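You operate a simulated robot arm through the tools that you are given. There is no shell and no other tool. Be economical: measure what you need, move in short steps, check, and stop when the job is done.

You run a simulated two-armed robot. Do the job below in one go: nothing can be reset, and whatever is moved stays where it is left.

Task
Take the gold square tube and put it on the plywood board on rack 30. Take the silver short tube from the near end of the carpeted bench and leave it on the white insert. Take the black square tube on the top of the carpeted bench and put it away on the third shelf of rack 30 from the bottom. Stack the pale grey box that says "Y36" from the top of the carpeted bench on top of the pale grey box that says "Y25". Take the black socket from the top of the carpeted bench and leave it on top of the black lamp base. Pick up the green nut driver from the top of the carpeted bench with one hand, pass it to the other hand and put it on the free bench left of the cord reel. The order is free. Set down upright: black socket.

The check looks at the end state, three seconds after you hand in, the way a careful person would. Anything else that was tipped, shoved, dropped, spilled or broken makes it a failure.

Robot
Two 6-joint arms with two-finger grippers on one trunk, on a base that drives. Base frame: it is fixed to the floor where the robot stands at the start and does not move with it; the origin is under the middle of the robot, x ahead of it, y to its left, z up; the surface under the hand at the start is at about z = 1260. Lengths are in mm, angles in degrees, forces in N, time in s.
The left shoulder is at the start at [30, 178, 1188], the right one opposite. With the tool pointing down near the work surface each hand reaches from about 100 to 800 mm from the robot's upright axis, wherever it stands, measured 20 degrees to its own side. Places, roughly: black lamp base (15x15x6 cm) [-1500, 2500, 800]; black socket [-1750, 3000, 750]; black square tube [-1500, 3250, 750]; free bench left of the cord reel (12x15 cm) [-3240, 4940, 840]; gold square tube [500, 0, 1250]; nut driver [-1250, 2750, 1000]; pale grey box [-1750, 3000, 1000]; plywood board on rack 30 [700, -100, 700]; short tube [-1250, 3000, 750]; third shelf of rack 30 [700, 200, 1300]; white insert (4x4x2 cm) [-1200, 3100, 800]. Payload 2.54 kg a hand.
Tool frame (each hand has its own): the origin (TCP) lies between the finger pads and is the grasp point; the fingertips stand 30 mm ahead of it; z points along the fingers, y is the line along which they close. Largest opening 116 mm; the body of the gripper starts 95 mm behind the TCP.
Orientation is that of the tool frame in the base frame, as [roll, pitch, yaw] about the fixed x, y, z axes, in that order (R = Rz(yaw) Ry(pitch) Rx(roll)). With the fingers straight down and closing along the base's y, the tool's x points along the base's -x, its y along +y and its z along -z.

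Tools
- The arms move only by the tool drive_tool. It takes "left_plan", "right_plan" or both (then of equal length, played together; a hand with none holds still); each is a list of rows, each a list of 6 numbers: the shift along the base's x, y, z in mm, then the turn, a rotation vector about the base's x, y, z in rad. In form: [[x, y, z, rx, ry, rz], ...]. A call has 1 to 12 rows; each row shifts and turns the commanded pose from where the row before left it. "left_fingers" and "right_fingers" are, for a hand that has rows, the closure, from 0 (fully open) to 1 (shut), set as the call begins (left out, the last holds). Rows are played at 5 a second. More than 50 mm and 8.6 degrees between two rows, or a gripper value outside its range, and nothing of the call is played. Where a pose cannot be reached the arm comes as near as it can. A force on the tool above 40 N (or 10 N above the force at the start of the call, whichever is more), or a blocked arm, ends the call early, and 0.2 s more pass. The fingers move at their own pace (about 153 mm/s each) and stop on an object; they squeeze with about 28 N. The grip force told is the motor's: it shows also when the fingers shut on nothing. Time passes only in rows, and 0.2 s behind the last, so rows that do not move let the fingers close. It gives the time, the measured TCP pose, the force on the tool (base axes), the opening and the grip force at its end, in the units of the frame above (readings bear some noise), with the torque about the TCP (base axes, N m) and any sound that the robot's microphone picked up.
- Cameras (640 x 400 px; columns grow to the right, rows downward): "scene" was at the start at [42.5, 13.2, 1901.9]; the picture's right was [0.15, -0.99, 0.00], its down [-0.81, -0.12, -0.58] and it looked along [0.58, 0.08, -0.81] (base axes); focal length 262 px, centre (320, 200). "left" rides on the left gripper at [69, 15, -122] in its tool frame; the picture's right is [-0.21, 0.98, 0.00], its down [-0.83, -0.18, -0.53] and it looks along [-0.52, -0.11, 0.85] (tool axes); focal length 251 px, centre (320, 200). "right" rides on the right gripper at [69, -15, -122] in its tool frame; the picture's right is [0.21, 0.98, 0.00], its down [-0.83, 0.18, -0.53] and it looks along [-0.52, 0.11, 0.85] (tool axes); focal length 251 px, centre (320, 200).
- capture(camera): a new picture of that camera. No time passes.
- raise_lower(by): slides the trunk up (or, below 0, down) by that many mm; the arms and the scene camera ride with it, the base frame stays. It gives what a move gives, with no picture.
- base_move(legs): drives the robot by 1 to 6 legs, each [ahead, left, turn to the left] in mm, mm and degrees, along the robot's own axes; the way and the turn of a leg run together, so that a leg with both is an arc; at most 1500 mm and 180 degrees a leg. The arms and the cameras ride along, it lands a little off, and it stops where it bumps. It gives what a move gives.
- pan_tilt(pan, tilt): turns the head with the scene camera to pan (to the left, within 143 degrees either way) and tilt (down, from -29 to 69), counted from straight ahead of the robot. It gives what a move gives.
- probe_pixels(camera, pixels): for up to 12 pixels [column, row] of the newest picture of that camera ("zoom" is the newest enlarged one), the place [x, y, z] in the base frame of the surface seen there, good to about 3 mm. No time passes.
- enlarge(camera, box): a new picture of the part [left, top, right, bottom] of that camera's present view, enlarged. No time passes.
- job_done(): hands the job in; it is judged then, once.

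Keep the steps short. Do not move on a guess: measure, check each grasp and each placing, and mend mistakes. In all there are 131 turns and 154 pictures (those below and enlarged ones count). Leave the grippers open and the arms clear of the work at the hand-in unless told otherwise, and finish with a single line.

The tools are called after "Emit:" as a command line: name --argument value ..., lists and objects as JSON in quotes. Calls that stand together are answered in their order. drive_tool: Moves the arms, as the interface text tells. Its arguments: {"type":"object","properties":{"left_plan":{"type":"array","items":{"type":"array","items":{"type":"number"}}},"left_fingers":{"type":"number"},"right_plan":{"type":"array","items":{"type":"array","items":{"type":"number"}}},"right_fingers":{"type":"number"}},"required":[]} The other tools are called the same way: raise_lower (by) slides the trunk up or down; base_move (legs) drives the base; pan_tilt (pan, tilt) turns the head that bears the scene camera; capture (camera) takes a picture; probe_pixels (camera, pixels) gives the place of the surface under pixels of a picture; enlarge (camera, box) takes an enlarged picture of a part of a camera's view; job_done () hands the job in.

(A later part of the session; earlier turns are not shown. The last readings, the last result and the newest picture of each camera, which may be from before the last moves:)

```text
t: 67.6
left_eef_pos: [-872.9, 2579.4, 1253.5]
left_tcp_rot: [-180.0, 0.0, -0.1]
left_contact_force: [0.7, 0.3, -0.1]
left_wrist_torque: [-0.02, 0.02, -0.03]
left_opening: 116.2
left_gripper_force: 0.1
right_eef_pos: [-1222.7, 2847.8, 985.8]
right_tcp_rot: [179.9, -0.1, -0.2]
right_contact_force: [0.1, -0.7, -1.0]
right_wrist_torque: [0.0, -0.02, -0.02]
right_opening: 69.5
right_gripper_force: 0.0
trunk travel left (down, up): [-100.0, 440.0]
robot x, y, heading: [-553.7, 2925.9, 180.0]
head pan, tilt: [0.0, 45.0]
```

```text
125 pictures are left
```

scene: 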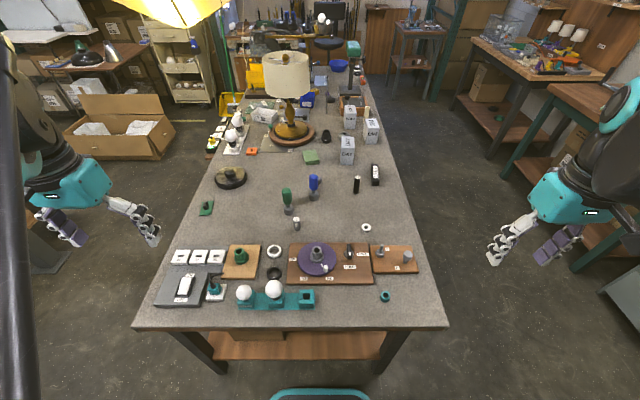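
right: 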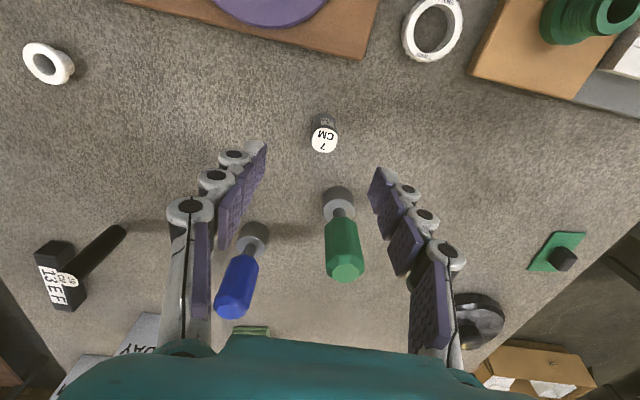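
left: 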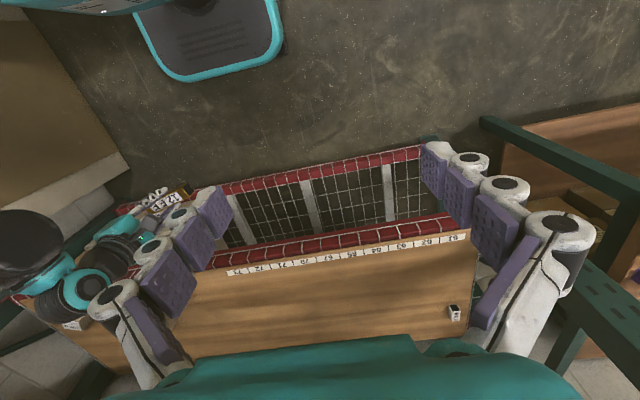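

Emit:
probe_pixels --camera "right" --pixels '[[325, 137], [314, 137], [336, 137], [325, 149], [38, 46], [28, 62], [50, 65], [46, 68]]'

Emit:
enlarge --camera "right" --box '[0, 20, 112, 100]'

```text
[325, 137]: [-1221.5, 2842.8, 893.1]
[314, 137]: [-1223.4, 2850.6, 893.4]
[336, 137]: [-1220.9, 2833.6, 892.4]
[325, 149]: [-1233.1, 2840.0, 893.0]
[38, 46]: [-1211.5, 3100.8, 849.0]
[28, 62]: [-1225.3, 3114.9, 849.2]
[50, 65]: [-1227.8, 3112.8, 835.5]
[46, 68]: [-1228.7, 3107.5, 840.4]
```

```text
5.00 times, centred on (56, 60) of right
```

zoom: 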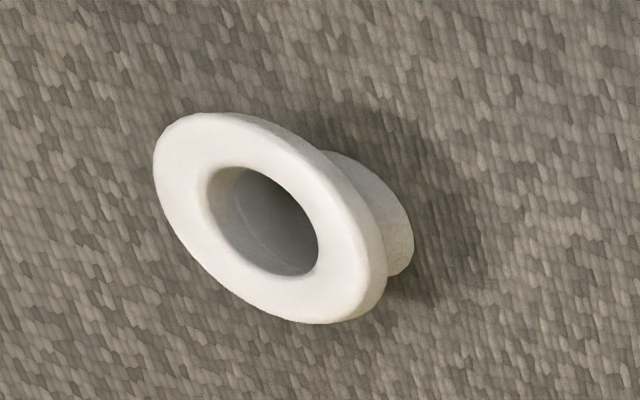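

Tube top centre (-1222,2842). Correct −4.5 y, descend to 879.

Emit:
drive_tool --right_plan '[[0, -4.5, -36, 0, 0, 0], [0, 0, -36, 0, 0, 0], [0, 0, -35, 0, 0, 0], [0, 0, 0, 0, 0, 0]]'

Emit:
drive_tool --right_plan '[[0, 0, 0, 0, 0, 0], [0, 0, 0, 0, 0, 0], [0, 0, 0, 0, 0, 0]]' --right_fingers 1

Emit:
capture --camera "right"

```text
t: 68.6
left_eef_pos: [-873.0, 2579.3, 1253.6]
left_tcp_rot: [-180.0, 0.0, -0.1]
left_contact_force: [-0.5, 0.1, 0.7]
left_wrist_torque: [-0.02, 0.0, 0.0]
left_opening: 116.1
left_gripper_force: 0.1
right_eef_pos: [-1224.1, 2841.4, 878.1]
right_tcp_rot: [180.0, -0.1, -0.1]
right_contact_force: [0.0, -0.1, 0.0]
right_wrist_torque: [-0.01, -0.01, 0.01]
right_opening: 69.7
right_gripper_force: 0.1
trunk travel left (down, up): [-100.0, 440.0]
robot x, y, heading: [-548.6, 2924.0, 179.8]
head pan, tilt: [0.0, 45.0]
```

```text
t: 69.4
left_eef_pos: [-873.7, 2578.5, 1254.0]
left_tcp_rot: [-179.9, 0.0, 0.0]
left_contact_force: [0.3, 0.3, -0.3]
left_wrist_torque: [0.02, -0.02, 0.01]
left_opening: 116.1
left_gripper_force: 0.0
right_eef_pos: [-1224.3, 2842.2, 877.8]
right_tcp_rot: [-179.9, 0.0, -0.2]
right_contact_force: [-0.1, 0.8, 0.5]
right_wrist_torque: [0.0, 0.04, 0.0]
right_opening: 22.6
right_gripper_force: 27.7
trunk travel left (down, up): [-100.0, 440.0]
robot x, y, heading: [-551.2, 2928.1, 180.0]
head pan, tilt: [0.0, 45.0]
```

```text
123 pictures are left
```

right: 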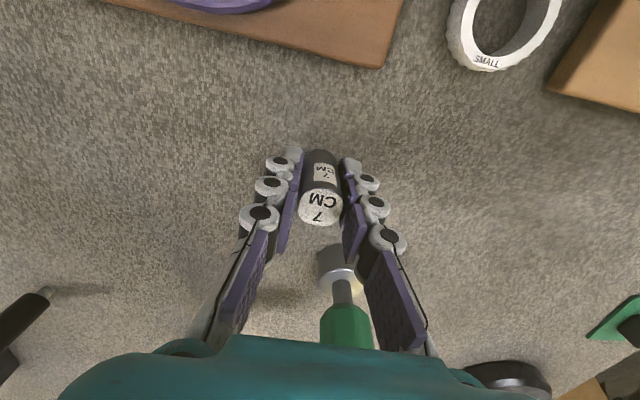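

Gripped (22.6 mm). Lift 80 and move over the insert.

Emit:
drive_tool --right_plan '[[0, 0, 40, 0, 0, 0], [0, 0, 40, 0, 0, 0], [0, 44, 0, 0, 0, 0], [0, 44, 0, 0, 0, 0], [0, 44, 0, 0, 0, 0], [0, 44, 0, 0, 0, 0], [0, 44, 0, 0, 0, 0], [2, 42, 0, 0, 0, 0], [0, 0, 0, 0, 0, 0]]'

Emit:
capture --camera "right"

Emit:
enlarge --camera "right" --box '[240, 80, 400, 240]'

```text
t: 71.4
left_eef_pos: [-874.6, 2577.4, 1253.2]
left_tcp_rot: [179.9, 0.0, -0.1]
left_contact_force: [0.3, -0.1, 0.6]
left_wrist_torque: [-0.01, 0.01, -0.02]
left_opening: 116.0
left_gripper_force: 0.1
right_eef_pos: [-1222.7, 3103.6, 957.3]
right_tcp_rot: [179.9, 0.0, -0.1]
right_contact_force: [-0.1, 0.6, 0.2]
right_wrist_torque: [-0.01, 0.0, 0.01]
right_opening: 22.8
right_gripper_force: 27.9
trunk travel left (down, up): [-100.0, 440.0]
robot x, y, heading: [-554.5, 2924.8, 180.1]
head pan, tilt: [0.0, 45.0]
```

```text
122 pictures are left
```

right: 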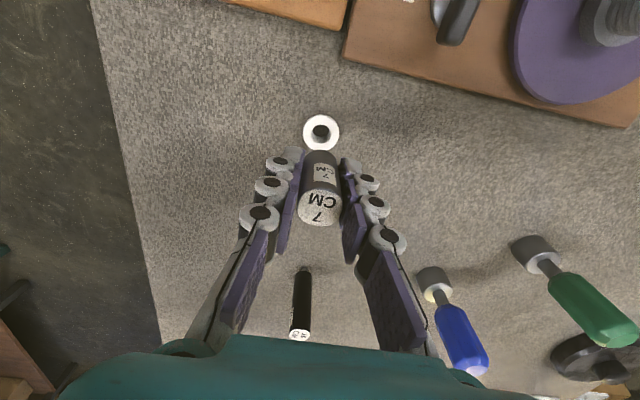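

```text
2.50 times, centred on (320, 160) of right
```

zoom: 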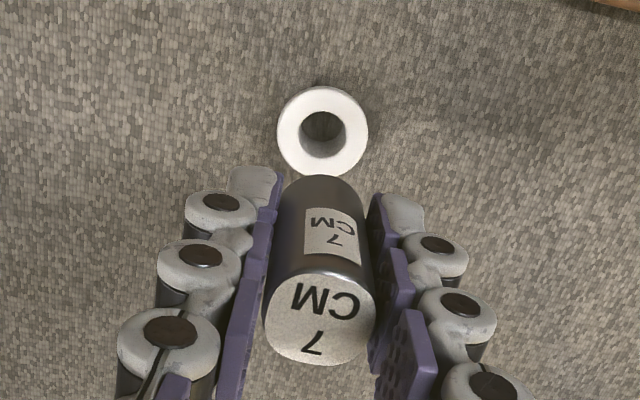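

Emit:
probe_pixels --camera "zoom" --pixels '[[283, 130], [362, 130], [322, 93], [315, 167], [290, 115], [355, 115], [292, 200], [330, 250]]'

```text
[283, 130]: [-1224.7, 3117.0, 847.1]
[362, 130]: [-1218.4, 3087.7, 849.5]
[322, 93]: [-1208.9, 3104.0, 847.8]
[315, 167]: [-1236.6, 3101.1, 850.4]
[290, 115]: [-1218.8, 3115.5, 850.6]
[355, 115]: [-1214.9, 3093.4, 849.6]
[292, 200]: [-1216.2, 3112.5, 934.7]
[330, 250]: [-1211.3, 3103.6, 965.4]
```

Insert centre ≈(-1221.5,3102.7); held tube nearly exactly above. Shift −1 y and lower 54, then creep.

Emit:
drive_tool --right_plan '[[0, -1, -30, 0, 0, 0], [0, 0, -22, 0, 0, 0], [0, 0, 0, 0, 0, 0]]'

Emit:
drive_tool --right_plan '[[0, 0, -2, 0, 0, 0], [0, 0, -2, 0, 0, 0], [0, 0, -2, 0, 0, 0], [0, 0, 0, 0, 0, 0]]'

Emit:
capture --camera "right"

Emit:
enlarge --camera "scene" --box '[320, 180, 420, 242]'

```text
t: 72.2
left_eef_pos: [-874.0, 2578.4, 1253.2]
left_tcp_rot: [179.9, 0.1, -0.1]
left_contact_force: [0.0, -0.2, 0.9]
left_wrist_torque: [-0.02, -0.01, 0.02]
left_opening: 116.0
left_gripper_force: 0.0
right_eef_pos: [-1221.0, 3102.0, 905.6]
right_tcp_rot: [-179.9, 0.0, -0.1]
right_contact_force: [0.1, -0.2, -0.2]
right_wrist_torque: [-0.01, 0.01, 0.0]
right_opening: 22.9
right_gripper_force: 27.6
trunk travel left (down, up): [-100.0, 440.0]
robot x, y, heading: [-551.7, 2924.2, 180.0]
head pan, tilt: [0.0, 45.0]
```

```text
t: 73.2
left_eef_pos: [-874.7, 2579.9, 1253.6]
left_tcp_rot: [-180.0, 0.0, -0.2]
left_contact_force: [0.5, 0.5, -0.3]
left_wrist_torque: [-0.05, -0.01, -0.02]
left_opening: 116.1
left_gripper_force: 0.0
right_eef_pos: [-1220.0, 3102.2, 899.1]
right_tcp_rot: [180.0, 0.0, -0.2]
right_contact_force: [0.5, -0.4, -1.2]
right_wrist_torque: [0.01, -0.02, 0.02]
right_opening: 22.8
right_gripper_force: 27.4
trunk travel left (down, up): [-100.0, 440.0]
robot x, y, heading: [-550.4, 2928.3, 180.0]
head pan, tilt: [0.0, 45.0]
```

```text
120 pictures are left
```

right: 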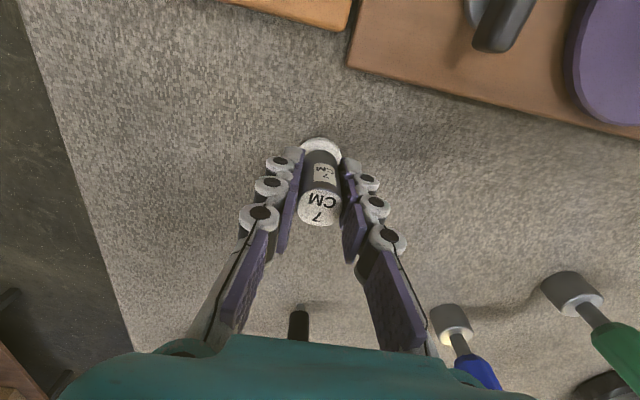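

```text
6.40 times, centred on (370, 211) of scene
```

zoom: 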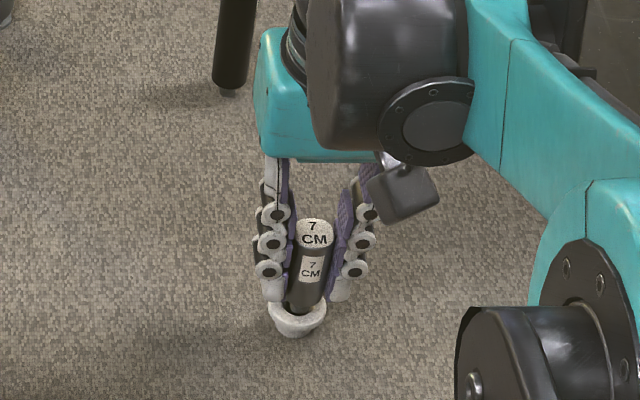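

No contact yet; continue creeping in 2 mm steps.

Emit:
drive_tool --right_plan '[[0, 0, -2, 0, 0, 0], [0, 0, -2, 0, 0, 0], [0, 0, 0, 0, 0, 0]]'

Emit:
enlarge --camera "right" --box '[240, 110, 400, 240]'

```text
t: 74.0
left_eef_pos: [-872.6, 2578.2, 1253.3]
left_tcp_rot: [-180.0, 0.1, -0.1]
left_contact_force: [0.3, -0.2, 0.2]
left_wrist_torque: [0.0, -0.01, -0.02]
left_opening: 116.1
left_gripper_force: 0.1
right_eef_pos: [-1218.3, 3101.5, 897.0]
right_tcp_rot: [-179.9, 0.0, -0.2]
right_contact_force: [-2.6, 1.3, 16.8]
right_wrist_torque: [0.02, 0.18, 0.01]
right_opening: 22.8
right_gripper_force: 28.5
trunk travel left (down, up): [-100.0, 440.0]
robot x, y, heading: [-553.6, 2927.1, 179.6]
head pan, tilt: [0.0, 45.0]
```

```text
3.08 times, centred on (320, 175) of right
```

zoom: 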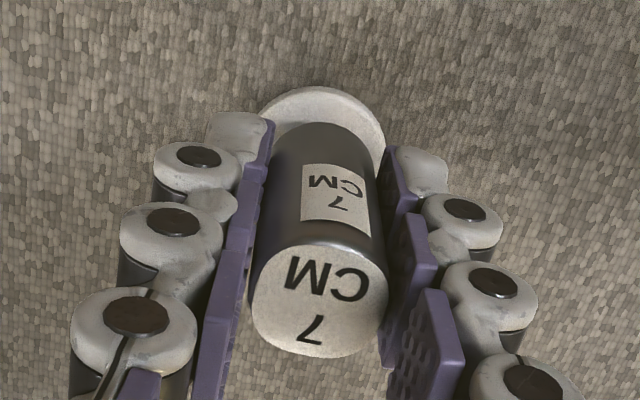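

Contact 17 N at TCP 897, though the bottom of the tube seems to have a narrower peg. Look closely from the scene camera.

Emit:
enlarge --camera "scene" --box '[350, 208, 382, 238]'

```text
13.33 times, centred on (366, 223) of scene
```

zoom: 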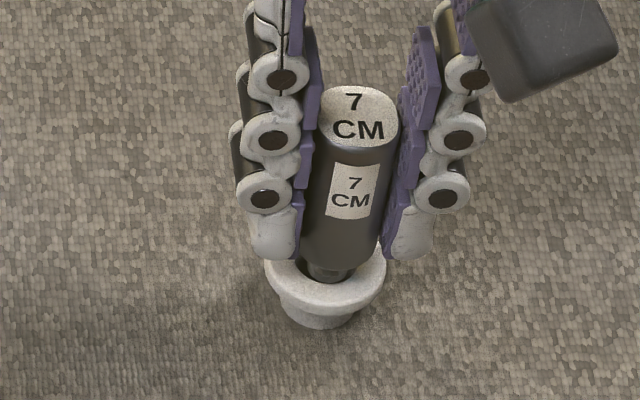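

A peg of ~13 mm is meeting the insert's hole rim; the side force (−x, +y) says to shift −x/+y. Raise 3, shift, then press down gently.

Emit:
drive_tool --right_plan '[[0, 0, 4, 0, 0, 0], [-2.5, 1, 0, 0, 0, 0], [0, 0, -2, 0, 0, 0], [0, 0, -2, 0, 0, 0], [0, 0, -2, 0, 0, 0], [0, 0, 0, 0, 0, 0]]'

Emit:
enlarge --camera "scene" --box '[350, 208, 382, 238]'

```text
t: 75.4
left_eef_pos: [-872.1, 2578.6, 1255.2]
left_tcp_rot: [180.0, 0.1, 0.0]
left_contact_force: [0.1, 0.1, -0.3]
left_wrist_torque: [0.02, 0.0, 0.0]
left_opening: 115.9
left_gripper_force: 0.0
right_eef_pos: [-1223.6, 3104.2, 894.2]
right_tcp_rot: [179.8, 0.0, -0.3]
right_contact_force: [-1.0, 0.7, 20.4]
right_wrist_torque: [0.06, 0.04, 0.03]
right_opening: 22.6
right_gripper_force: 28.3
trunk travel left (down, up): [-100.0, 440.0]
robot x, y, heading: [-551.0, 2925.4, 179.9]
head pan, tilt: [0.0, 45.0]
```

```text
13.33 times, centred on (366, 223) of scene
```

zoom: 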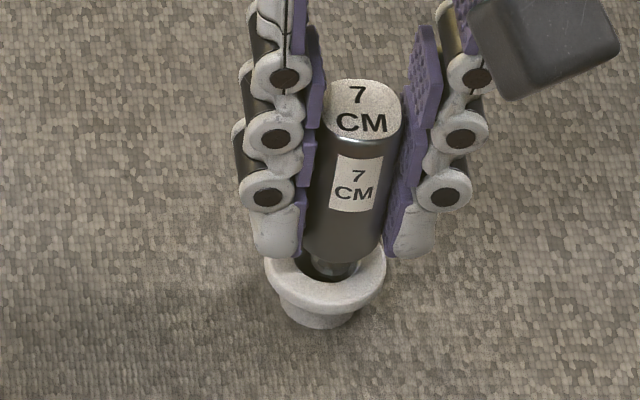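

Now the peg sits a bit back-right in the hole (peg ~(338,268), hole centre ~(327,270)). Raise 5, shift +1.3 x / −2.7 y, lower again.

Emit:
drive_tool --right_plan '[[0, 0, 5, 0, 0, 0], [1.3, -2.7, 0, 0, 0, 0], [0, 0, 0, 0, 0, 0]]'

Emit:
enlarge --camera "scene" --box '[350, 208, 382, 238]'

Emit:
enlarge --camera "right" --box '[280, 120, 360, 170]'

```text
t: 76.2
left_eef_pos: [-874.2, 2579.1, 1253.4]
left_tcp_rot: [-180.0, 0.0, -0.1]
left_contact_force: [-0.2, -0.7, -0.4]
left_wrist_torque: [-0.03, -0.02, -0.01]
left_opening: 116.1
left_gripper_force: 0.1
right_eef_pos: [-1221.7, 3101.1, 896.2]
right_tcp_rot: [-179.9, 0.0, 0.0]
right_contact_force: [0.3, -0.3, -0.3]
right_wrist_torque: [0.03, -0.03, 0.04]
right_opening: 22.8
right_gripper_force: 28.2
trunk travel left (down, up): [-100.0, 440.0]
robot x, y, heading: [-554.9, 2926.4, 179.8]
head pan, tilt: [0.0, 45.0]
```

```text
13.33 times, centred on (366, 223) of scene
```

zoom: 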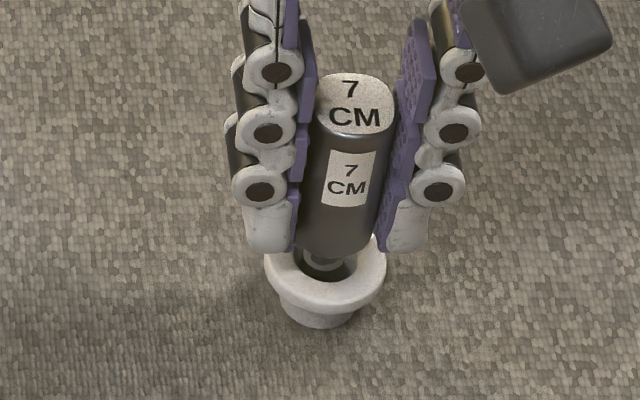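

```text
8.00 times, centred on (320, 145) of right
```

zoom: 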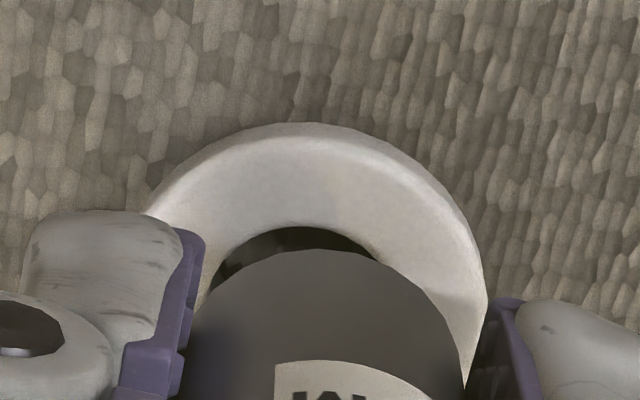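

Peg looks ~1.3 mm toward −y of the hole. Shift +1.3 y and lower.

Emit:
drive_tool --right_plan '[[0, 1.3, 0, 0, 0, 0], [0, 0, -2, 0, 0, 0], [0, 0, -2, 0, 0, 0], [0, 0, -2, 0, 0, 0], [0, 0, 0, 0, 0, 0]]'

Emit:
enlarge --camera "scene" --box '[350, 208, 382, 238]'

```text
t: 77.4
left_eef_pos: [-872.3, 2578.6, 1253.5]
left_tcp_rot: [-180.0, 0.0, -0.1]
left_contact_force: [-0.4, 0.0, -1.0]
left_wrist_torque: [0.02, 0.0, -0.01]
left_opening: 116.0
left_gripper_force: 0.1
right_eef_pos: [-1220.0, 3101.8, 892.1]
right_tcp_rot: [-180.0, 0.1, -0.2]
right_contact_force: [-1.0, 1.3, 19.4]
right_wrist_torque: [0.1, 0.04, 0.06]
right_opening: 23.0
right_gripper_force: 28.4
trunk travel left (down, up): [-100.0, 440.0]
robot x, y, heading: [-549.5, 2925.2, 179.8]
head pan, tilt: [0.0, 45.0]
```

```text
13.33 times, centred on (366, 223) of scene
```

zoom: 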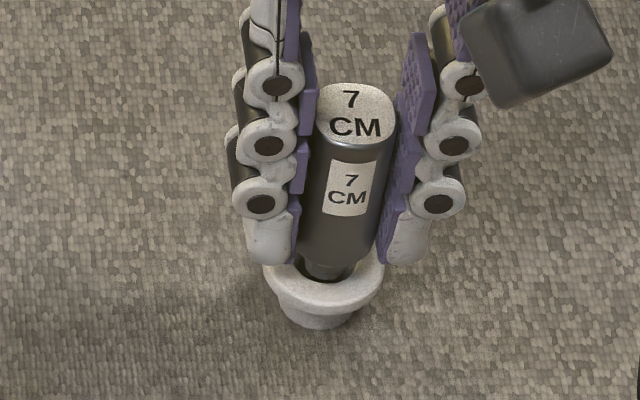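

Peg is entering (892). Nudge −0.7 x, +0.8 y and press 2–3 mm more.

Emit:
drive_tool --right_plan '[[-0.7, 0.8, 0.5, 0, 0, 0], [0, 0, -2, 0, 0, 0], [0, 0, -1.5, 0, 0, 0], [0, 0, 0, 0, 0, 0]]'

Emit:
enlarge --camera "scene" --box '[350, 208, 382, 238]'

```text
t: 78.4
left_eef_pos: [-872.4, 2578.7, 1253.1]
left_tcp_rot: [180.0, 0.1, -0.2]
left_contact_force: [-0.2, -0.1, 0.7]
left_wrist_torque: [-0.01, -0.04, -0.03]
left_opening: 115.9
left_gripper_force: 0.0
right_eef_pos: [-1222.2, 3101.1, 887.7]
right_tcp_rot: [180.0, 0.1, -0.1]
right_contact_force: [0.2, -2.4, 18.7]
right_wrist_torque: [-0.11, 0.02, 0.02]
right_opening: 22.6
right_gripper_force: 27.7
trunk travel left (down, up): [-100.0, 440.0]
robot x, y, heading: [-554.1, 2929.9, 180.0]
head pan, tilt: [0.0, 45.0]
```

```text
13.33 times, centred on (366, 223) of scene
```

zoom: 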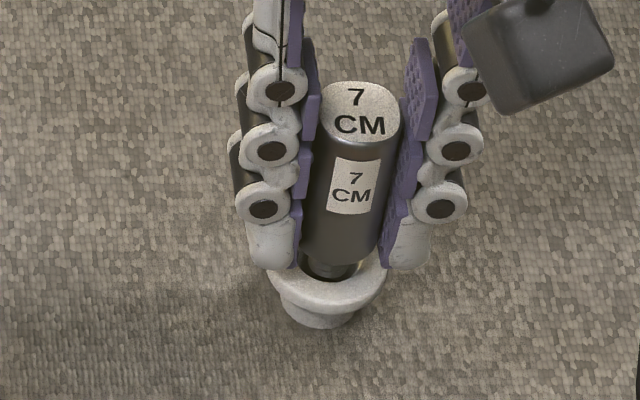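

Emit:
probe_pixels --camera "zoom" --pixels '[[350, 100], [360, 115], [345, 215], [345, 250], [335, 264], [310, 272], [330, 285], [330, 297]]'

Emit:
enlarge --camera "right" --box '[240, 110, 400, 240]'

```text
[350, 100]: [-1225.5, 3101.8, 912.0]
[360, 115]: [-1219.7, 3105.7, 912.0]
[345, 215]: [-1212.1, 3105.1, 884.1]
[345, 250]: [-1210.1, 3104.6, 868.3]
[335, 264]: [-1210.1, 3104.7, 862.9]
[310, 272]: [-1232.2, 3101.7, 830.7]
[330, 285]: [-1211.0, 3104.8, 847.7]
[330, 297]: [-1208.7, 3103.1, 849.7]
```

```text
3.08 times, centred on (320, 175) of right
```

zoom: 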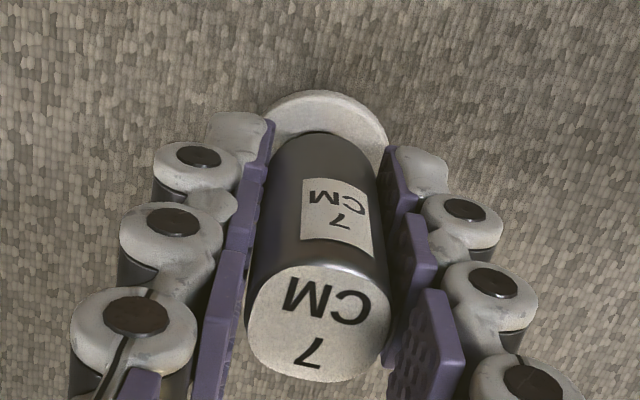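

Tip level is still 848 (tube slipped up in the grip), so it stands on the insert's surface rather than going in. Zoom in tightly on the peg/hole region.

Emit:
enlarge --camera "scene" --box '[360, 222, 373, 232]'

```text
16.00 times, centred on (366, 227) of scene
```

zoom: 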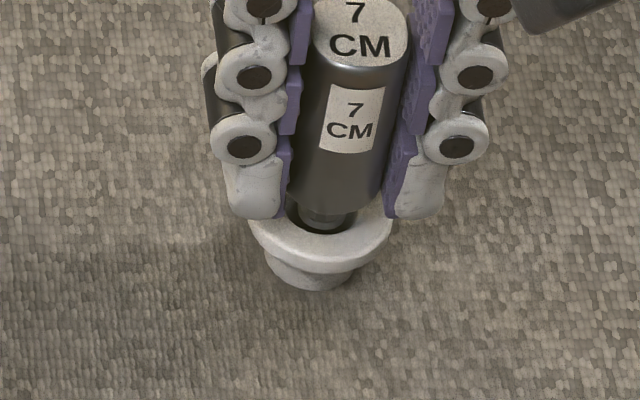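

Peg is ~1.6 mm to the +y side of the hole. One careful retry: up 3, −1.6 y, down.

Emit:
drive_tool --right_plan '[[0, 0, 4, 0, 0, 0], [0, -1.6, 0, 0, 0, 0], [0, 0, 0, 0, 0, 0], [0, 0, -1.5, 0, 0, 0], [0, 0, -1.5, 0, 0, 0], [0, 0, -1, 0, 0, 0], [0, 0, 0, 0, 0, 0]]'

Emit:
enlarge --camera "scene" --box '[360, 222, 373, 232]'

```text
t: 80.0
left_eef_pos: [-872.8, 2577.8, 1254.2]
left_tcp_rot: [179.9, 0.1, -0.2]
left_contact_force: [0.3, 0.3, -0.1]
left_wrist_torque: [0.0, -0.01, 0.03]
left_opening: 116.1
left_gripper_force: 0.2
right_eef_pos: [-1221.1, 3102.6, 890.4]
right_tcp_rot: [180.0, 0.1, -0.1]
right_contact_force: [-2.2, -0.4, 13.8]
right_wrist_torque: [-0.01, 0.1, 0.0]
right_opening: 22.5
right_gripper_force: 27.6
trunk travel left (down, up): [-100.0, 440.0]
robot x, y, heading: [-548.2, 2921.6, 179.8]
head pan, tilt: [0.0, 45.0]
```

```text
16.00 times, centred on (366, 227) of scene
```

zoom: 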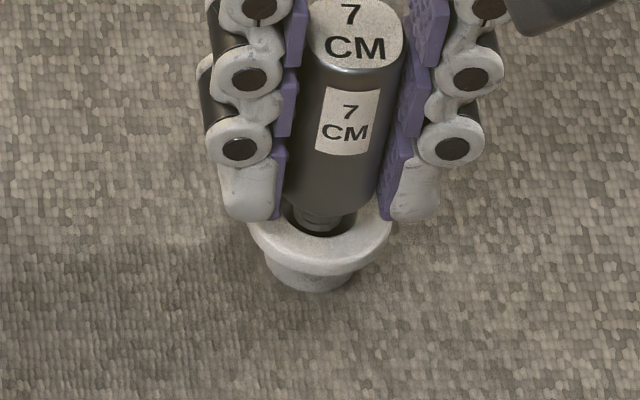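

Centred sideways; Fx −2.2 suggests ~1 mm more −x. Try that.

Emit:
drive_tool --right_plan '[[0, 0, 3, 0, 0, 0], [-1.2, 0, 0, 0, 0, 0], [0, 0, 0, 0, 0, 0], [0, 0, -1.5, 0, 0, 0], [0, 0, -1.5, 0, 0, 0], [0, 0, -1, 0, 0, 0], [0, 0, -1, 0, 0, 0], [0, 0, 0, 0, 0, 0]]'

Emit:
enlarge --camera "scene" --box '[360, 222, 373, 232]'

```text
t: 81.8
left_eef_pos: [-872.0, 2578.5, 1252.7]
left_tcp_rot: [-180.0, 0.1, -0.1]
left_contact_force: [0.2, -0.1, 0.7]
left_wrist_torque: [-0.04, 0.03, 0.02]
left_opening: 116.1
left_gripper_force: 0.1
right_eef_pos: [-1222.9, 3100.8, 887.6]
right_tcp_rot: [-180.0, 0.2, -0.2]
right_contact_force: [-1.1, 0.1, 21.0]
right_wrist_torque: [0.04, 0.11, 0.0]
right_opening: 22.6
right_gripper_force: 27.9
trunk travel left (down, up): [-100.0, 440.0]
robot x, y, heading: [-554.7, 2925.9, 180.1]
head pan, tilt: [0.0, 45.0]
```

```text
16.00 times, centred on (366, 227) of scene
```

zoom: 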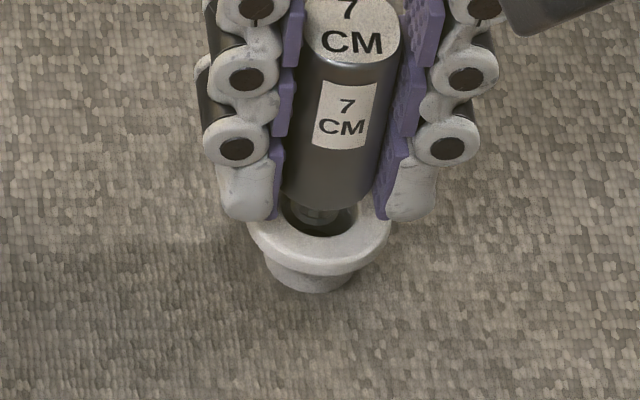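

Emit:
probe_pixels --camera "zoom" --pixels '[[350, 45], [316, 224], [316, 218], [345, 222], [330, 230], [320, 240]]'

```text
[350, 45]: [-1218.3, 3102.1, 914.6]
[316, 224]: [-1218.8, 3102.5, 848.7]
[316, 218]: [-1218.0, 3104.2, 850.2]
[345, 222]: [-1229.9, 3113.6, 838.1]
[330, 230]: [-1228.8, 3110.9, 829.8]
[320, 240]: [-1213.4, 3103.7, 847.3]
```

Tip front at z 848.7 clear of all hole edges while the hole looks open beneath: the insert acts solid, so the tube stands on it. Relieve the force, then release.

Emit:
drive_tool --right_plan '[[0.5, 0.5, 1, 0, 0, 0], [0, 0, 0, 0, 0, 0]]'

```text
t: 82.4
left_eef_pos: [-872.8, 2577.3, 1253.9]
left_tcp_rot: [180.0, 0.0, -0.1]
left_contact_force: [-0.8, 0.2, 0.2]
left_wrist_torque: [0.02, -0.04, -0.02]
left_opening: 116.2
left_gripper_force: 0.0
right_eef_pos: [-1223.5, 3102.1, 888.3]
right_tcp_rot: [180.0, 0.0, -0.1]
right_contact_force: [-0.7, -1.3, 10.8]
right_wrist_torque: [-0.07, 0.07, 0.0]
right_opening: 22.4
right_gripper_force: 28.1
trunk travel left (down, up): [-100.0, 440.0]
robot x, y, heading: [-551.3, 2924.1, 179.9]
head pan, tilt: [0.0, 45.0]
```

Emit:
drive_tool --right_plan '[[0, 0, 0.7, 0, 0, 0], [0, 0, 0, 0, 0, 0]]'

Emit:
drive_tool --right_plan '[[0, 0, 0, 0, 0, 0], [0, 0, 0, 0, 0, 0]]' --right_fingers 0.6

Emit:
enlarge --camera "scene" --box '[350, 208, 382, 238]'

```text
t: 83.0
left_eef_pos: [-872.8, 2579.0, 1253.6]
left_tcp_rot: [180.0, -0.1, -0.1]
left_contact_force: [-0.2, 0.4, -0.7]
left_wrist_torque: [0.05, -0.02, 0.04]
left_opening: 115.9
left_gripper_force: 0.0
right_eef_pos: [-1222.8, 3102.6, 888.5]
right_tcp_rot: [-180.0, 0.0, -0.2]
right_contact_force: [0.2, -1.1, 5.8]
right_wrist_torque: [-0.04, -0.03, 0.01]
right_opening: 22.4
right_gripper_force: 28.2
trunk travel left (down, up): [-100.0, 440.0]
robot x, y, heading: [-549.9, 2928.0, 180.0]
head pan, tilt: [0.0, 45.0]
```

```text
t: 83.6
left_eef_pos: [-874.5, 2579.0, 1253.3]
left_tcp_rot: [180.0, -0.1, -0.2]
left_contact_force: [0.4, -0.4, 0.1]
left_wrist_torque: [-0.05, -0.02, 0.02]
left_opening: 116.0
left_gripper_force: 0.0
right_eef_pos: [-1223.0, 3102.3, 888.6]
right_tcp_rot: [180.0, 0.0, -0.2]
right_contact_force: [0.4, -0.4, 0.0]
right_wrist_torque: [0.01, 0.03, -0.01]
right_opening: 46.5
right_gripper_force: 0.0
trunk travel left (down, up): [-100.0, 440.0]
robot x, y, heading: [-554.2, 2926.5, 179.7]
head pan, tilt: [0.0, 45.0]
```

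```text
13.33 times, centred on (366, 223) of scene
```

zoom: 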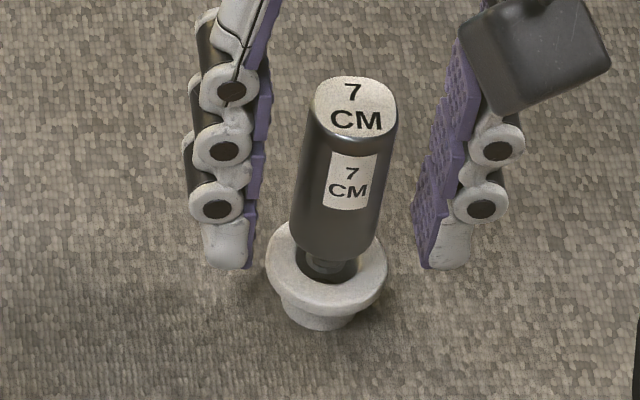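

Tube stands on the insert. Raise the hand straight up and re-check.

Emit:
drive_tool --right_plan '[[0, 0, 20, 0, 0, 0], [0, 0, 40, 0, 0, 0], [0, 0, 45, 0, 0, 0], [0, 0, 45, 0, 0, 0], [0, 0, 0, 0, 0, 0]]'

Emit:
enlarge --camera "scene" --box '[270, 160, 430, 260]'

```text
t: 84.8
left_eef_pos: [-873.7, 2578.9, 1252.7]
left_tcp_rot: [180.0, 0.0, -0.1]
left_contact_force: [-0.5, 0.5, 0.0]
left_wrist_torque: [0.01, -0.02, -0.02]
left_opening: 116.2
left_gripper_force: 0.1
right_eef_pos: [-1223.2, 3103.0, 1037.9]
right_tcp_rot: [180.0, 0.0, -0.1]
right_contact_force: [-0.2, -0.1, 0.3]
right_wrist_torque: [-0.03, -0.01, -0.02]
right_opening: 46.7
right_gripper_force: 0.1
trunk travel left (down, up): [-100.0, 440.0]
robot x, y, heading: [-551.5, 2926.1, 179.8]
head pan, tilt: [0.0, 45.0]
```

```text
4.00 times, centred on (350, 210) of scene
```

zoom: 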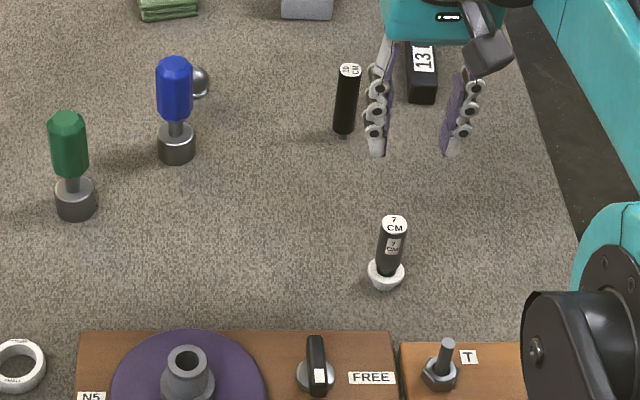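

Short tube done. Now measure the green nut driver (zoom (68,150)).

Emit:
probe_pixels --camera "zoom" --pixels '[[66, 116], [66, 135], [52, 150], [86, 150], [70, 172], [72, 183], [75, 200], [57, 200], [95, 200], [75, 215], [64, 113], [180, 75]]'

Emit:
enlarge --camera "scene" --box '[276, 180, 308, 220]'

```text
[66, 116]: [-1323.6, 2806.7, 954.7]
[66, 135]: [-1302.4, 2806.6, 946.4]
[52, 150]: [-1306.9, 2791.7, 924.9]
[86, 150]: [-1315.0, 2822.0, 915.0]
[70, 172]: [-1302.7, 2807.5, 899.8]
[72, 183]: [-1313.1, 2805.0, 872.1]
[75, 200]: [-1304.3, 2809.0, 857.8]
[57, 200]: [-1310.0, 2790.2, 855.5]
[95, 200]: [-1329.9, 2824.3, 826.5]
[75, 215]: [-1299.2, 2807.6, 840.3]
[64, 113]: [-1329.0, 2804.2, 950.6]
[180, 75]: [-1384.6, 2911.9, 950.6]
```

```text
10.00 times, centred on (292, 200) of scene
```

zoom: 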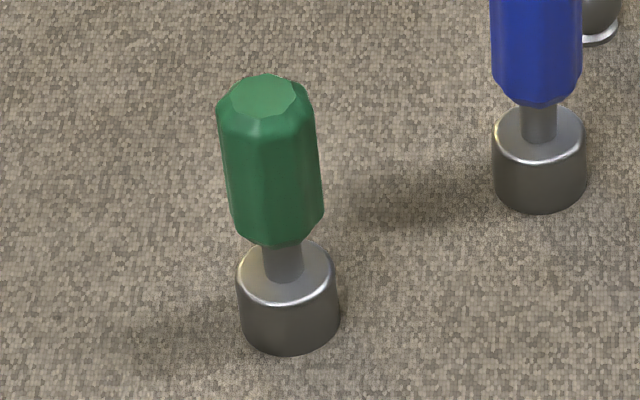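

Driver axis ≈(-1317,2807): socket 828–862, handle 885–955. Left hand picks the top of the handle (closing along x); the right will later take the lower handle. Move both into staging poses.

Emit:
drive_tool --left_plan '[[-37, 19, -8, 0, 0, -0.1309], [-37, 19, -8, 0, 0, -0.1309], [-37, 19, -8, 0, 0, -0.1309], [-37, 19, -8, 0, 0, -0.1309], [-37, 19, -8, 0, 0, -0.1309], [-37, 19, -8, 0, 0, -0.1309], [-37, 19, -8, 0, 0, -0.1309], [-37, 19, -8, 0, 0, -0.1309], [-37, 19, -8, 0, 0, -0.1309], [-37, 19, -8, 0, 0, -0.1309], [-37, 19, -8, 0, 0, -0.1309], [-37, 19, -8, 0, 0, -0.1309]]' --right_plan '[[14, 8, 9, 0, 0, -0.1309], [14, 8, 9, 0, 0, -0.1309], [14, 8, 9, 0, 0, -0.1309], [14, 8, 9, 0, 0, -0.1309], [14, 8, 9, 0, 0, -0.1309], [14, 8, 9, 0, 0, -0.1309], [14, 8, 9, 0, 0, -0.1309], [14, 8, 9, 0, 0, -0.1309], [14, 8, 9, 0, 0, -0.1309], [14, 8, 9, 0, 0, -0.1309], [14, 8, 9, 0, 0, -0.1309], [14, 8, 9, 0, 0, -0.1309]]' --left_fingers 0.4 --right_fingers 0.4

Emit:
capture --camera "left"

Emit:
capture --camera "scene"

```text
t: 87.4
left_eef_pos: [-1260.0, 2803.4, 1124.8]
left_tcp_rot: [179.9, 0.0, -90.3]
left_contact_force: [0.9, -0.1, 0.0]
left_wrist_torque: [-0.06, 0.0, 0.01]
left_opening: 69.6
left_gripper_force: 0.0
left hand out of reach, approached as far as the arm can: row 11, 12
right_eef_pos: [-1053.8, 3198.9, 1147.5]
right_tcp_rot: [-180.0, 0.0, -90.2]
right_contact_force: [0.6, 0.4, -0.7]
right_wrist_torque: [-0.01, 0.04, 0.0]
right_opening: 69.8
right_gripper_force: 0.1
trunk travel left (down, up): [-100.0, 440.0]
robot x, y, heading: [-548.7, 2927.0, 180.0]
head pan, tilt: [0.0, 45.0]
```

```text
104 pictures are left
```

left: 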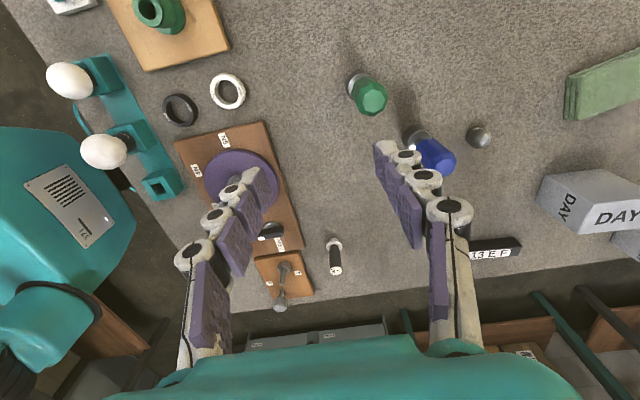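

```text
103 pictures are left
```

scene: 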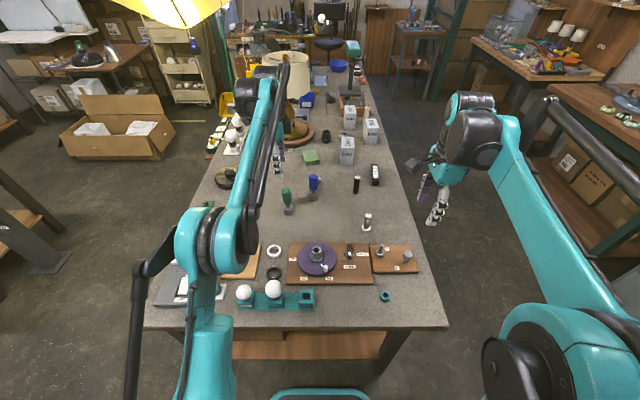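

Left arm ran out of reach by 57 mm at this height. Check the base's front clearance to see if I can move closer.

Emit:
pan_tilt --pan 0 --tilt 69

Emit:
capture --camera "scene"

```text
t: 88.2
left_eef_pos: [-1259.2, 2803.7, 1125.3]
left_tcp_rot: [180.0, -0.1, -90.1]
left_contact_force: [-0.8, -0.1, 0.4]
left_wrist_torque: [-0.01, -0.01, -0.05]
left_opening: 69.4
left_gripper_force: 0.1
right_eef_pos: [-1055.8, 3198.2, 1146.1]
right_tcp_rot: [180.0, 0.0, -90.1]
right_contact_force: [-0.3, 0.7, -0.1]
right_wrist_torque: [-0.01, 0.0, -0.02]
right_opening: 69.7
right_gripper_force: 0.0
trunk travel left (down, up): [-100.0, 440.0]
robot x, y, heading: [-553.8, 2924.9, 179.7]
head pan, tilt: [0.0, 68.8]
```

```text
102 pictures are left
```

scene: 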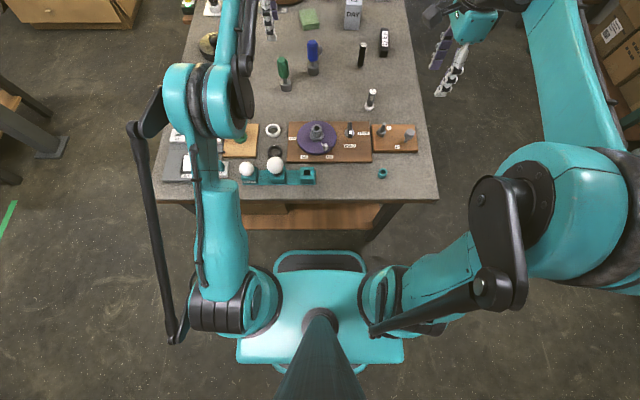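

Emit:
probe_pixels --camera "scene" --pixels '[[320, 252], [320, 248], [320, 200], [320, 232], [262, 270], [352, 205]]'

```text
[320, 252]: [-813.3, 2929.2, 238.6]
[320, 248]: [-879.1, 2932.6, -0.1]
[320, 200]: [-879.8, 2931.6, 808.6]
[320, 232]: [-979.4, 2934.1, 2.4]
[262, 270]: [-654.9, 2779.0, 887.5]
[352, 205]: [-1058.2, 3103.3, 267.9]
```

Base front is at −815 and low (z≈240), the bench's lower shelf begins beyond −950; advancing 70 mm is safe.

Emit:
base_move --legs '[[70, 0, 0]]'

Emit:
capture --camera "left"

```text
t: 89.2
left_eef_pos: [-1330.1, 2803.8, 1123.2]
left_tcp_rot: [-179.8, 0.0, -90.1]
left_contact_force: [-0.4, 0.1, -1.1]
left_wrist_torque: [-0.01, -0.06, 0.0]
left_opening: 69.5
left_gripper_force: 0.0
right_eef_pos: [-1125.3, 3198.2, 1145.9]
right_tcp_rot: [-179.9, 0.0, -90.3]
right_contact_force: [-1.4, 0.1, 0.2]
right_wrist_torque: [-0.02, -0.1, 0.04]
right_opening: 69.7
right_gripper_force: 0.0
trunk travel left (down, up): [-100.0, 440.0]
robot x, y, heading: [-622.0, 2929.5, 179.8]
head pan, tilt: [0.0, 68.8]
```

```text
101 pictures are left
```

left: 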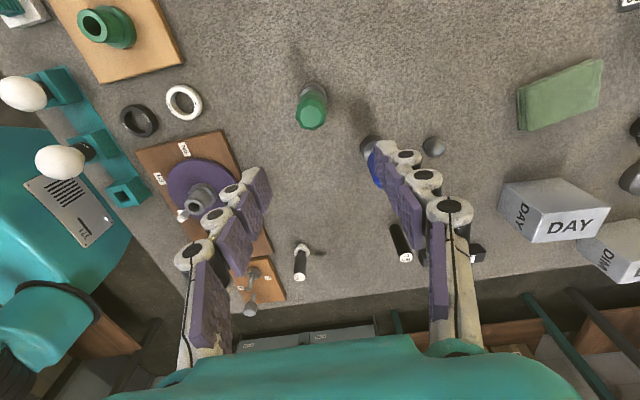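

Left hand is at −1330. Do a small corrective step (to x≈−1317) and lower, checking how the command follows.

Emit:
drive_tool --left_plan '[[13, 3.5, -20, 0, 0, 0], [0, 0, -20, 0, 0, 0], [0, 0, 0, 0, 0, 0]]'

Emit:
enlarge --camera "left" --box '[240, 60, 400, 180]'

```text
t: 90.0
left_eef_pos: [-1314.8, 2806.1, 1084.6]
left_tcp_rot: [180.0, 0.1, -90.1]
left_contact_force: [0.2, -0.4, 0.1]
left_wrist_torque: [0.01, 0.02, -0.02]
left_opening: 69.5
left_gripper_force: 0.1
right_eef_pos: [-1125.1, 3199.0, 1145.9]
right_tcp_rot: [180.0, 0.1, -90.1]
right_contact_force: [-0.5, -0.2, -1.3]
right_wrist_torque: [-0.01, 0.01, 0.0]
right_opening: 69.6
right_gripper_force: 0.1
trunk travel left (down, up): [-100.0, 440.0]
robot x, y, heading: [-619.2, 2924.2, 179.8]
head pan, tilt: [0.0, 68.8]
```

```text
3.33 times, centred on (320, 120) of left
```

zoom: 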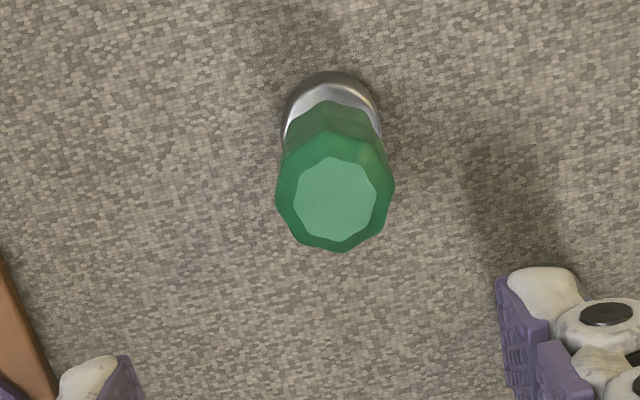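

Emit:
probe_pixels --camera "zoom" --pixels '[[335, 200], [280, 198], [390, 198], [335, 240], [335, 165], [330, 90]]'

```text
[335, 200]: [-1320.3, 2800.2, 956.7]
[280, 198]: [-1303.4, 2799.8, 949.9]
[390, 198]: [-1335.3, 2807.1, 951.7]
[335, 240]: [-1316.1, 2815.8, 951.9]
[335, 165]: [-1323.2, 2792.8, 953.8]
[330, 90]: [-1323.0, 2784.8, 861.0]
```

Handle centre ≈(-1319.5,2802). Correct and descend to TCP 951.

Emit:
drive_tool --left_plan '[[-4.5, -4, -45, 0, 0, 0], [0, 0, -45, 0, 0, 0], [0, 0, -43, 0, 0, 0], [0, 0, 0, 0, 0, 0]]'

Emit:
capture --camera "left"

```text
t: 91.0
left_eef_pos: [-1319.6, 2803.3, 950.6]
left_tcp_rot: [179.9, 0.1, -90.2]
left_contact_force: [0.3, -0.4, 1.1]
left_wrist_torque: [0.0, 0.0, 0.01]
left_opening: 69.6
left_gripper_force: 0.1
right_eef_pos: [-1124.2, 3198.4, 1146.7]
right_tcp_rot: [180.0, 0.0, -90.3]
right_contact_force: [0.7, 0.3, -0.1]
right_wrist_torque: [-0.01, 0.0, -0.01]
right_opening: 69.6
right_gripper_force: 0.1
trunk travel left (down, up): [-100.0, 440.0]
robot x, y, heading: [-622.2, 2930.1, 179.9]
head pan, tilt: [0.0, 68.8]
```

```text
99 pictures are left
```

left: 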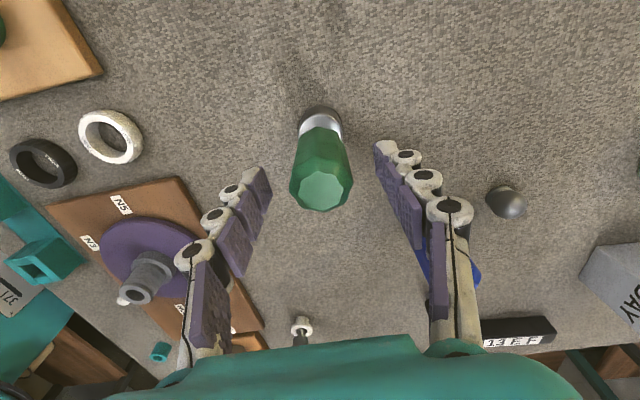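

Centred. Close the left hand.

Emit:
drive_tool --left_plan '[[0, 0, 0, 0, 0, 0], [0, 0, 0, 0, 0, 0], [0, 0, 0, 0, 0, 0]]' --left_fingers 1

Emit:
drive_tool --left_plan '[[0, 0, 30, 0, 0, 0], [0, 0, 45, 0, 0, 0], [0, 0, 45, 0, 0, 0], [0, 0, 0, 0, 0, 0]]'

Emit:
capture --camera "left"

```text
t: 91.8
left_eef_pos: [-1320.2, 2804.0, 949.9]
left_tcp_rot: [-180.0, 0.0, -90.2]
left_contact_force: [0.3, -0.8, -0.2]
left_wrist_torque: [-0.01, 0.02, -0.01]
left_opening: 34.4
left_gripper_force: 28.3
right_eef_pos: [-1124.5, 3198.9, 1148.0]
right_tcp_rot: [180.0, 0.0, -90.2]
right_contact_force: [-0.9, -0.4, -0.1]
right_wrist_torque: [-0.05, 0.0, -0.01]
right_opening: 69.6
right_gripper_force: 0.1
trunk travel left (down, up): [-100.0, 440.0]
robot x, y, heading: [-618.6, 2925.8, 179.9]
head pan, tilt: [0.0, 68.8]
```

```text
t: 92.8
left_eef_pos: [-1321.4, 2803.4, 1069.7]
left_tcp_rot: [-180.0, 0.0, -90.3]
left_contact_force: [0.8, 0.7, -1.7]
left_wrist_torque: [0.02, 0.0, 0.0]
left_opening: 34.6
left_gripper_force: 27.4
right_eef_pos: [-1125.4, 3198.6, 1146.5]
right_tcp_rot: [180.0, 0.0, -90.3]
right_contact_force: [0.0, 1.0, -0.1]
right_wrist_torque: [0.02, 0.01, 0.01]
right_opening: 69.6
right_gripper_force: 0.1
trunk travel left (down, up): [-100.0, 440.0]
robot x, y, heading: [-618.3, 2926.9, 179.7]
head pan, tilt: [0.0, 68.8]
```

```text
98 pictures are left
```

left: 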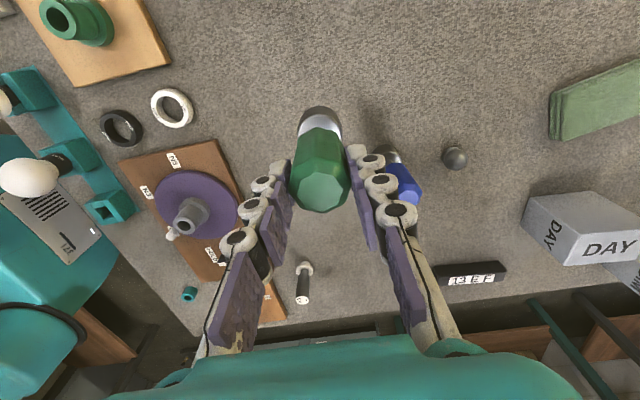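

Lifted. Now bring the driver to a handover spot (-1150,2900,1160) and tilt the right hand to point toward −y, 15° down, at grip height 1104.

Emit:
drive_tool --left_plan '[[17, 9.7, 9, 0, 0, 0], [17, 9.7, 9, 0, 0, 0], [17, 9.7, 9, 0, 0, 0], [17, 9.7, 9, 0, 0, 0], [17, 9.7, 9, 0, 0, 0], [17, 9.7, 9, 0, 0, 0], [17, 9.7, 9, 0, 0, 0], [17, 9.7, 9, 0, 0, 0], [17, 9.7, 9, 0, 0, 0], [17, 9.7, 9, 0, 0, 0], [0, 0, 0, 0, 0, 0]]' --right_plan '[[-2.5, -4, -4.3, -0.1309, 0, 0], [-2.5, -4, -4.3, -0.1309, 0, 0], [-2.5, -4, -4.3, -0.1309, 0, 0], [-2.5, -4, -4.3, -0.1309, 0, 0], [-2.5, -4, -4.3, -0.1309, 0, 0], [-2.5, -4, -4.3, -0.1309, 0, 0], [-2.5, -4, -4.3, -0.1309, 0, 0], [-2.5, -4, -4.3, -0.1309, 0, 0], [-2.5, -4, -4.3, -0.1309, 0, 0], [-2.5, -4, -4.3, -0.1309, 0, 0], [0, 0, 0, 0, 0, 0]]'

Emit:
pan_tilt --pan 0 --tilt 45

Emit:
capture --camera "scene"

Emit:
capture --camera "right"

```text
t: 95.2
left_eef_pos: [-1151.6, 2899.6, 1161.9]
left_tcp_rot: [-179.9, 0.0, -90.2]
left_contact_force: [-0.1, -0.8, -1.4]
left_wrist_torque: [0.03, 0.06, 0.0]
left_opening: 34.3
left_gripper_force: 28.3
right_eef_pos: [-1167.1, 3124.9, 1103.6]
right_tcp_rot: [-179.8, -74.9, -90.8]
right_contact_force: [-0.3, 0.1, 0.6]
right_wrist_torque: [0.02, 0.01, 0.01]
right_opening: 69.4
right_gripper_force: 0.0
right hand out of reach, approached as far as the arm can: row 9, 10
trunk travel left (down, up): [-100.0, 440.0]
robot x, y, heading: [-619.7, 2928.0, 179.8]
head pan, tilt: [0.0, 68.8]
```

```text
t: 96.1
left_eef_pos: [-1150.0, 2899.4, 1162.1]
left_tcp_rot: [180.0, 0.0, -90.2]
left_contact_force: [0.6, 0.5, -1.4]
left_wrist_torque: [0.01, -0.01, -0.02]
left_opening: 34.5
left_gripper_force: 27.7
right_eef_pos: [-1168.1, 3126.3, 1104.4]
right_tcp_rot: [-179.9, -74.7, -90.7]
right_contact_force: [0.5, 0.4, -0.2]
right_wrist_torque: [-0.02, 0.01, 0.01]
right_opening: 69.7
right_gripper_force: 0.1
trunk travel left (down, up): [-100.0, 440.0]
robot x, y, heading: [-620.7, 2924.9, 179.6]
head pan, tilt: [0.0, 45.0]
```

```text
97 pictures are left
```

scene: 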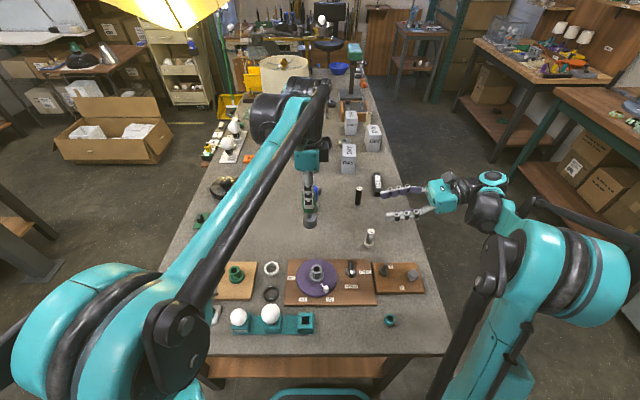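

```text
96 pictures are left
```

right: 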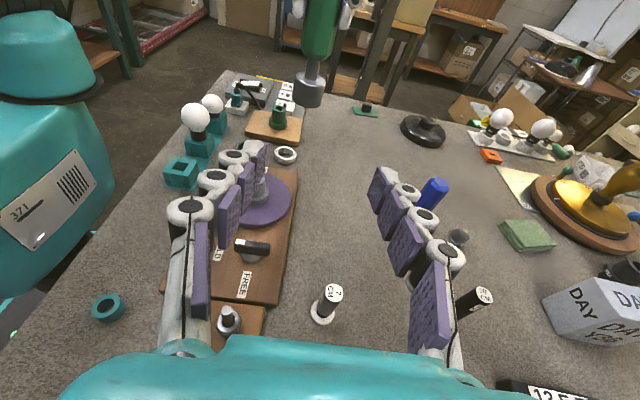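

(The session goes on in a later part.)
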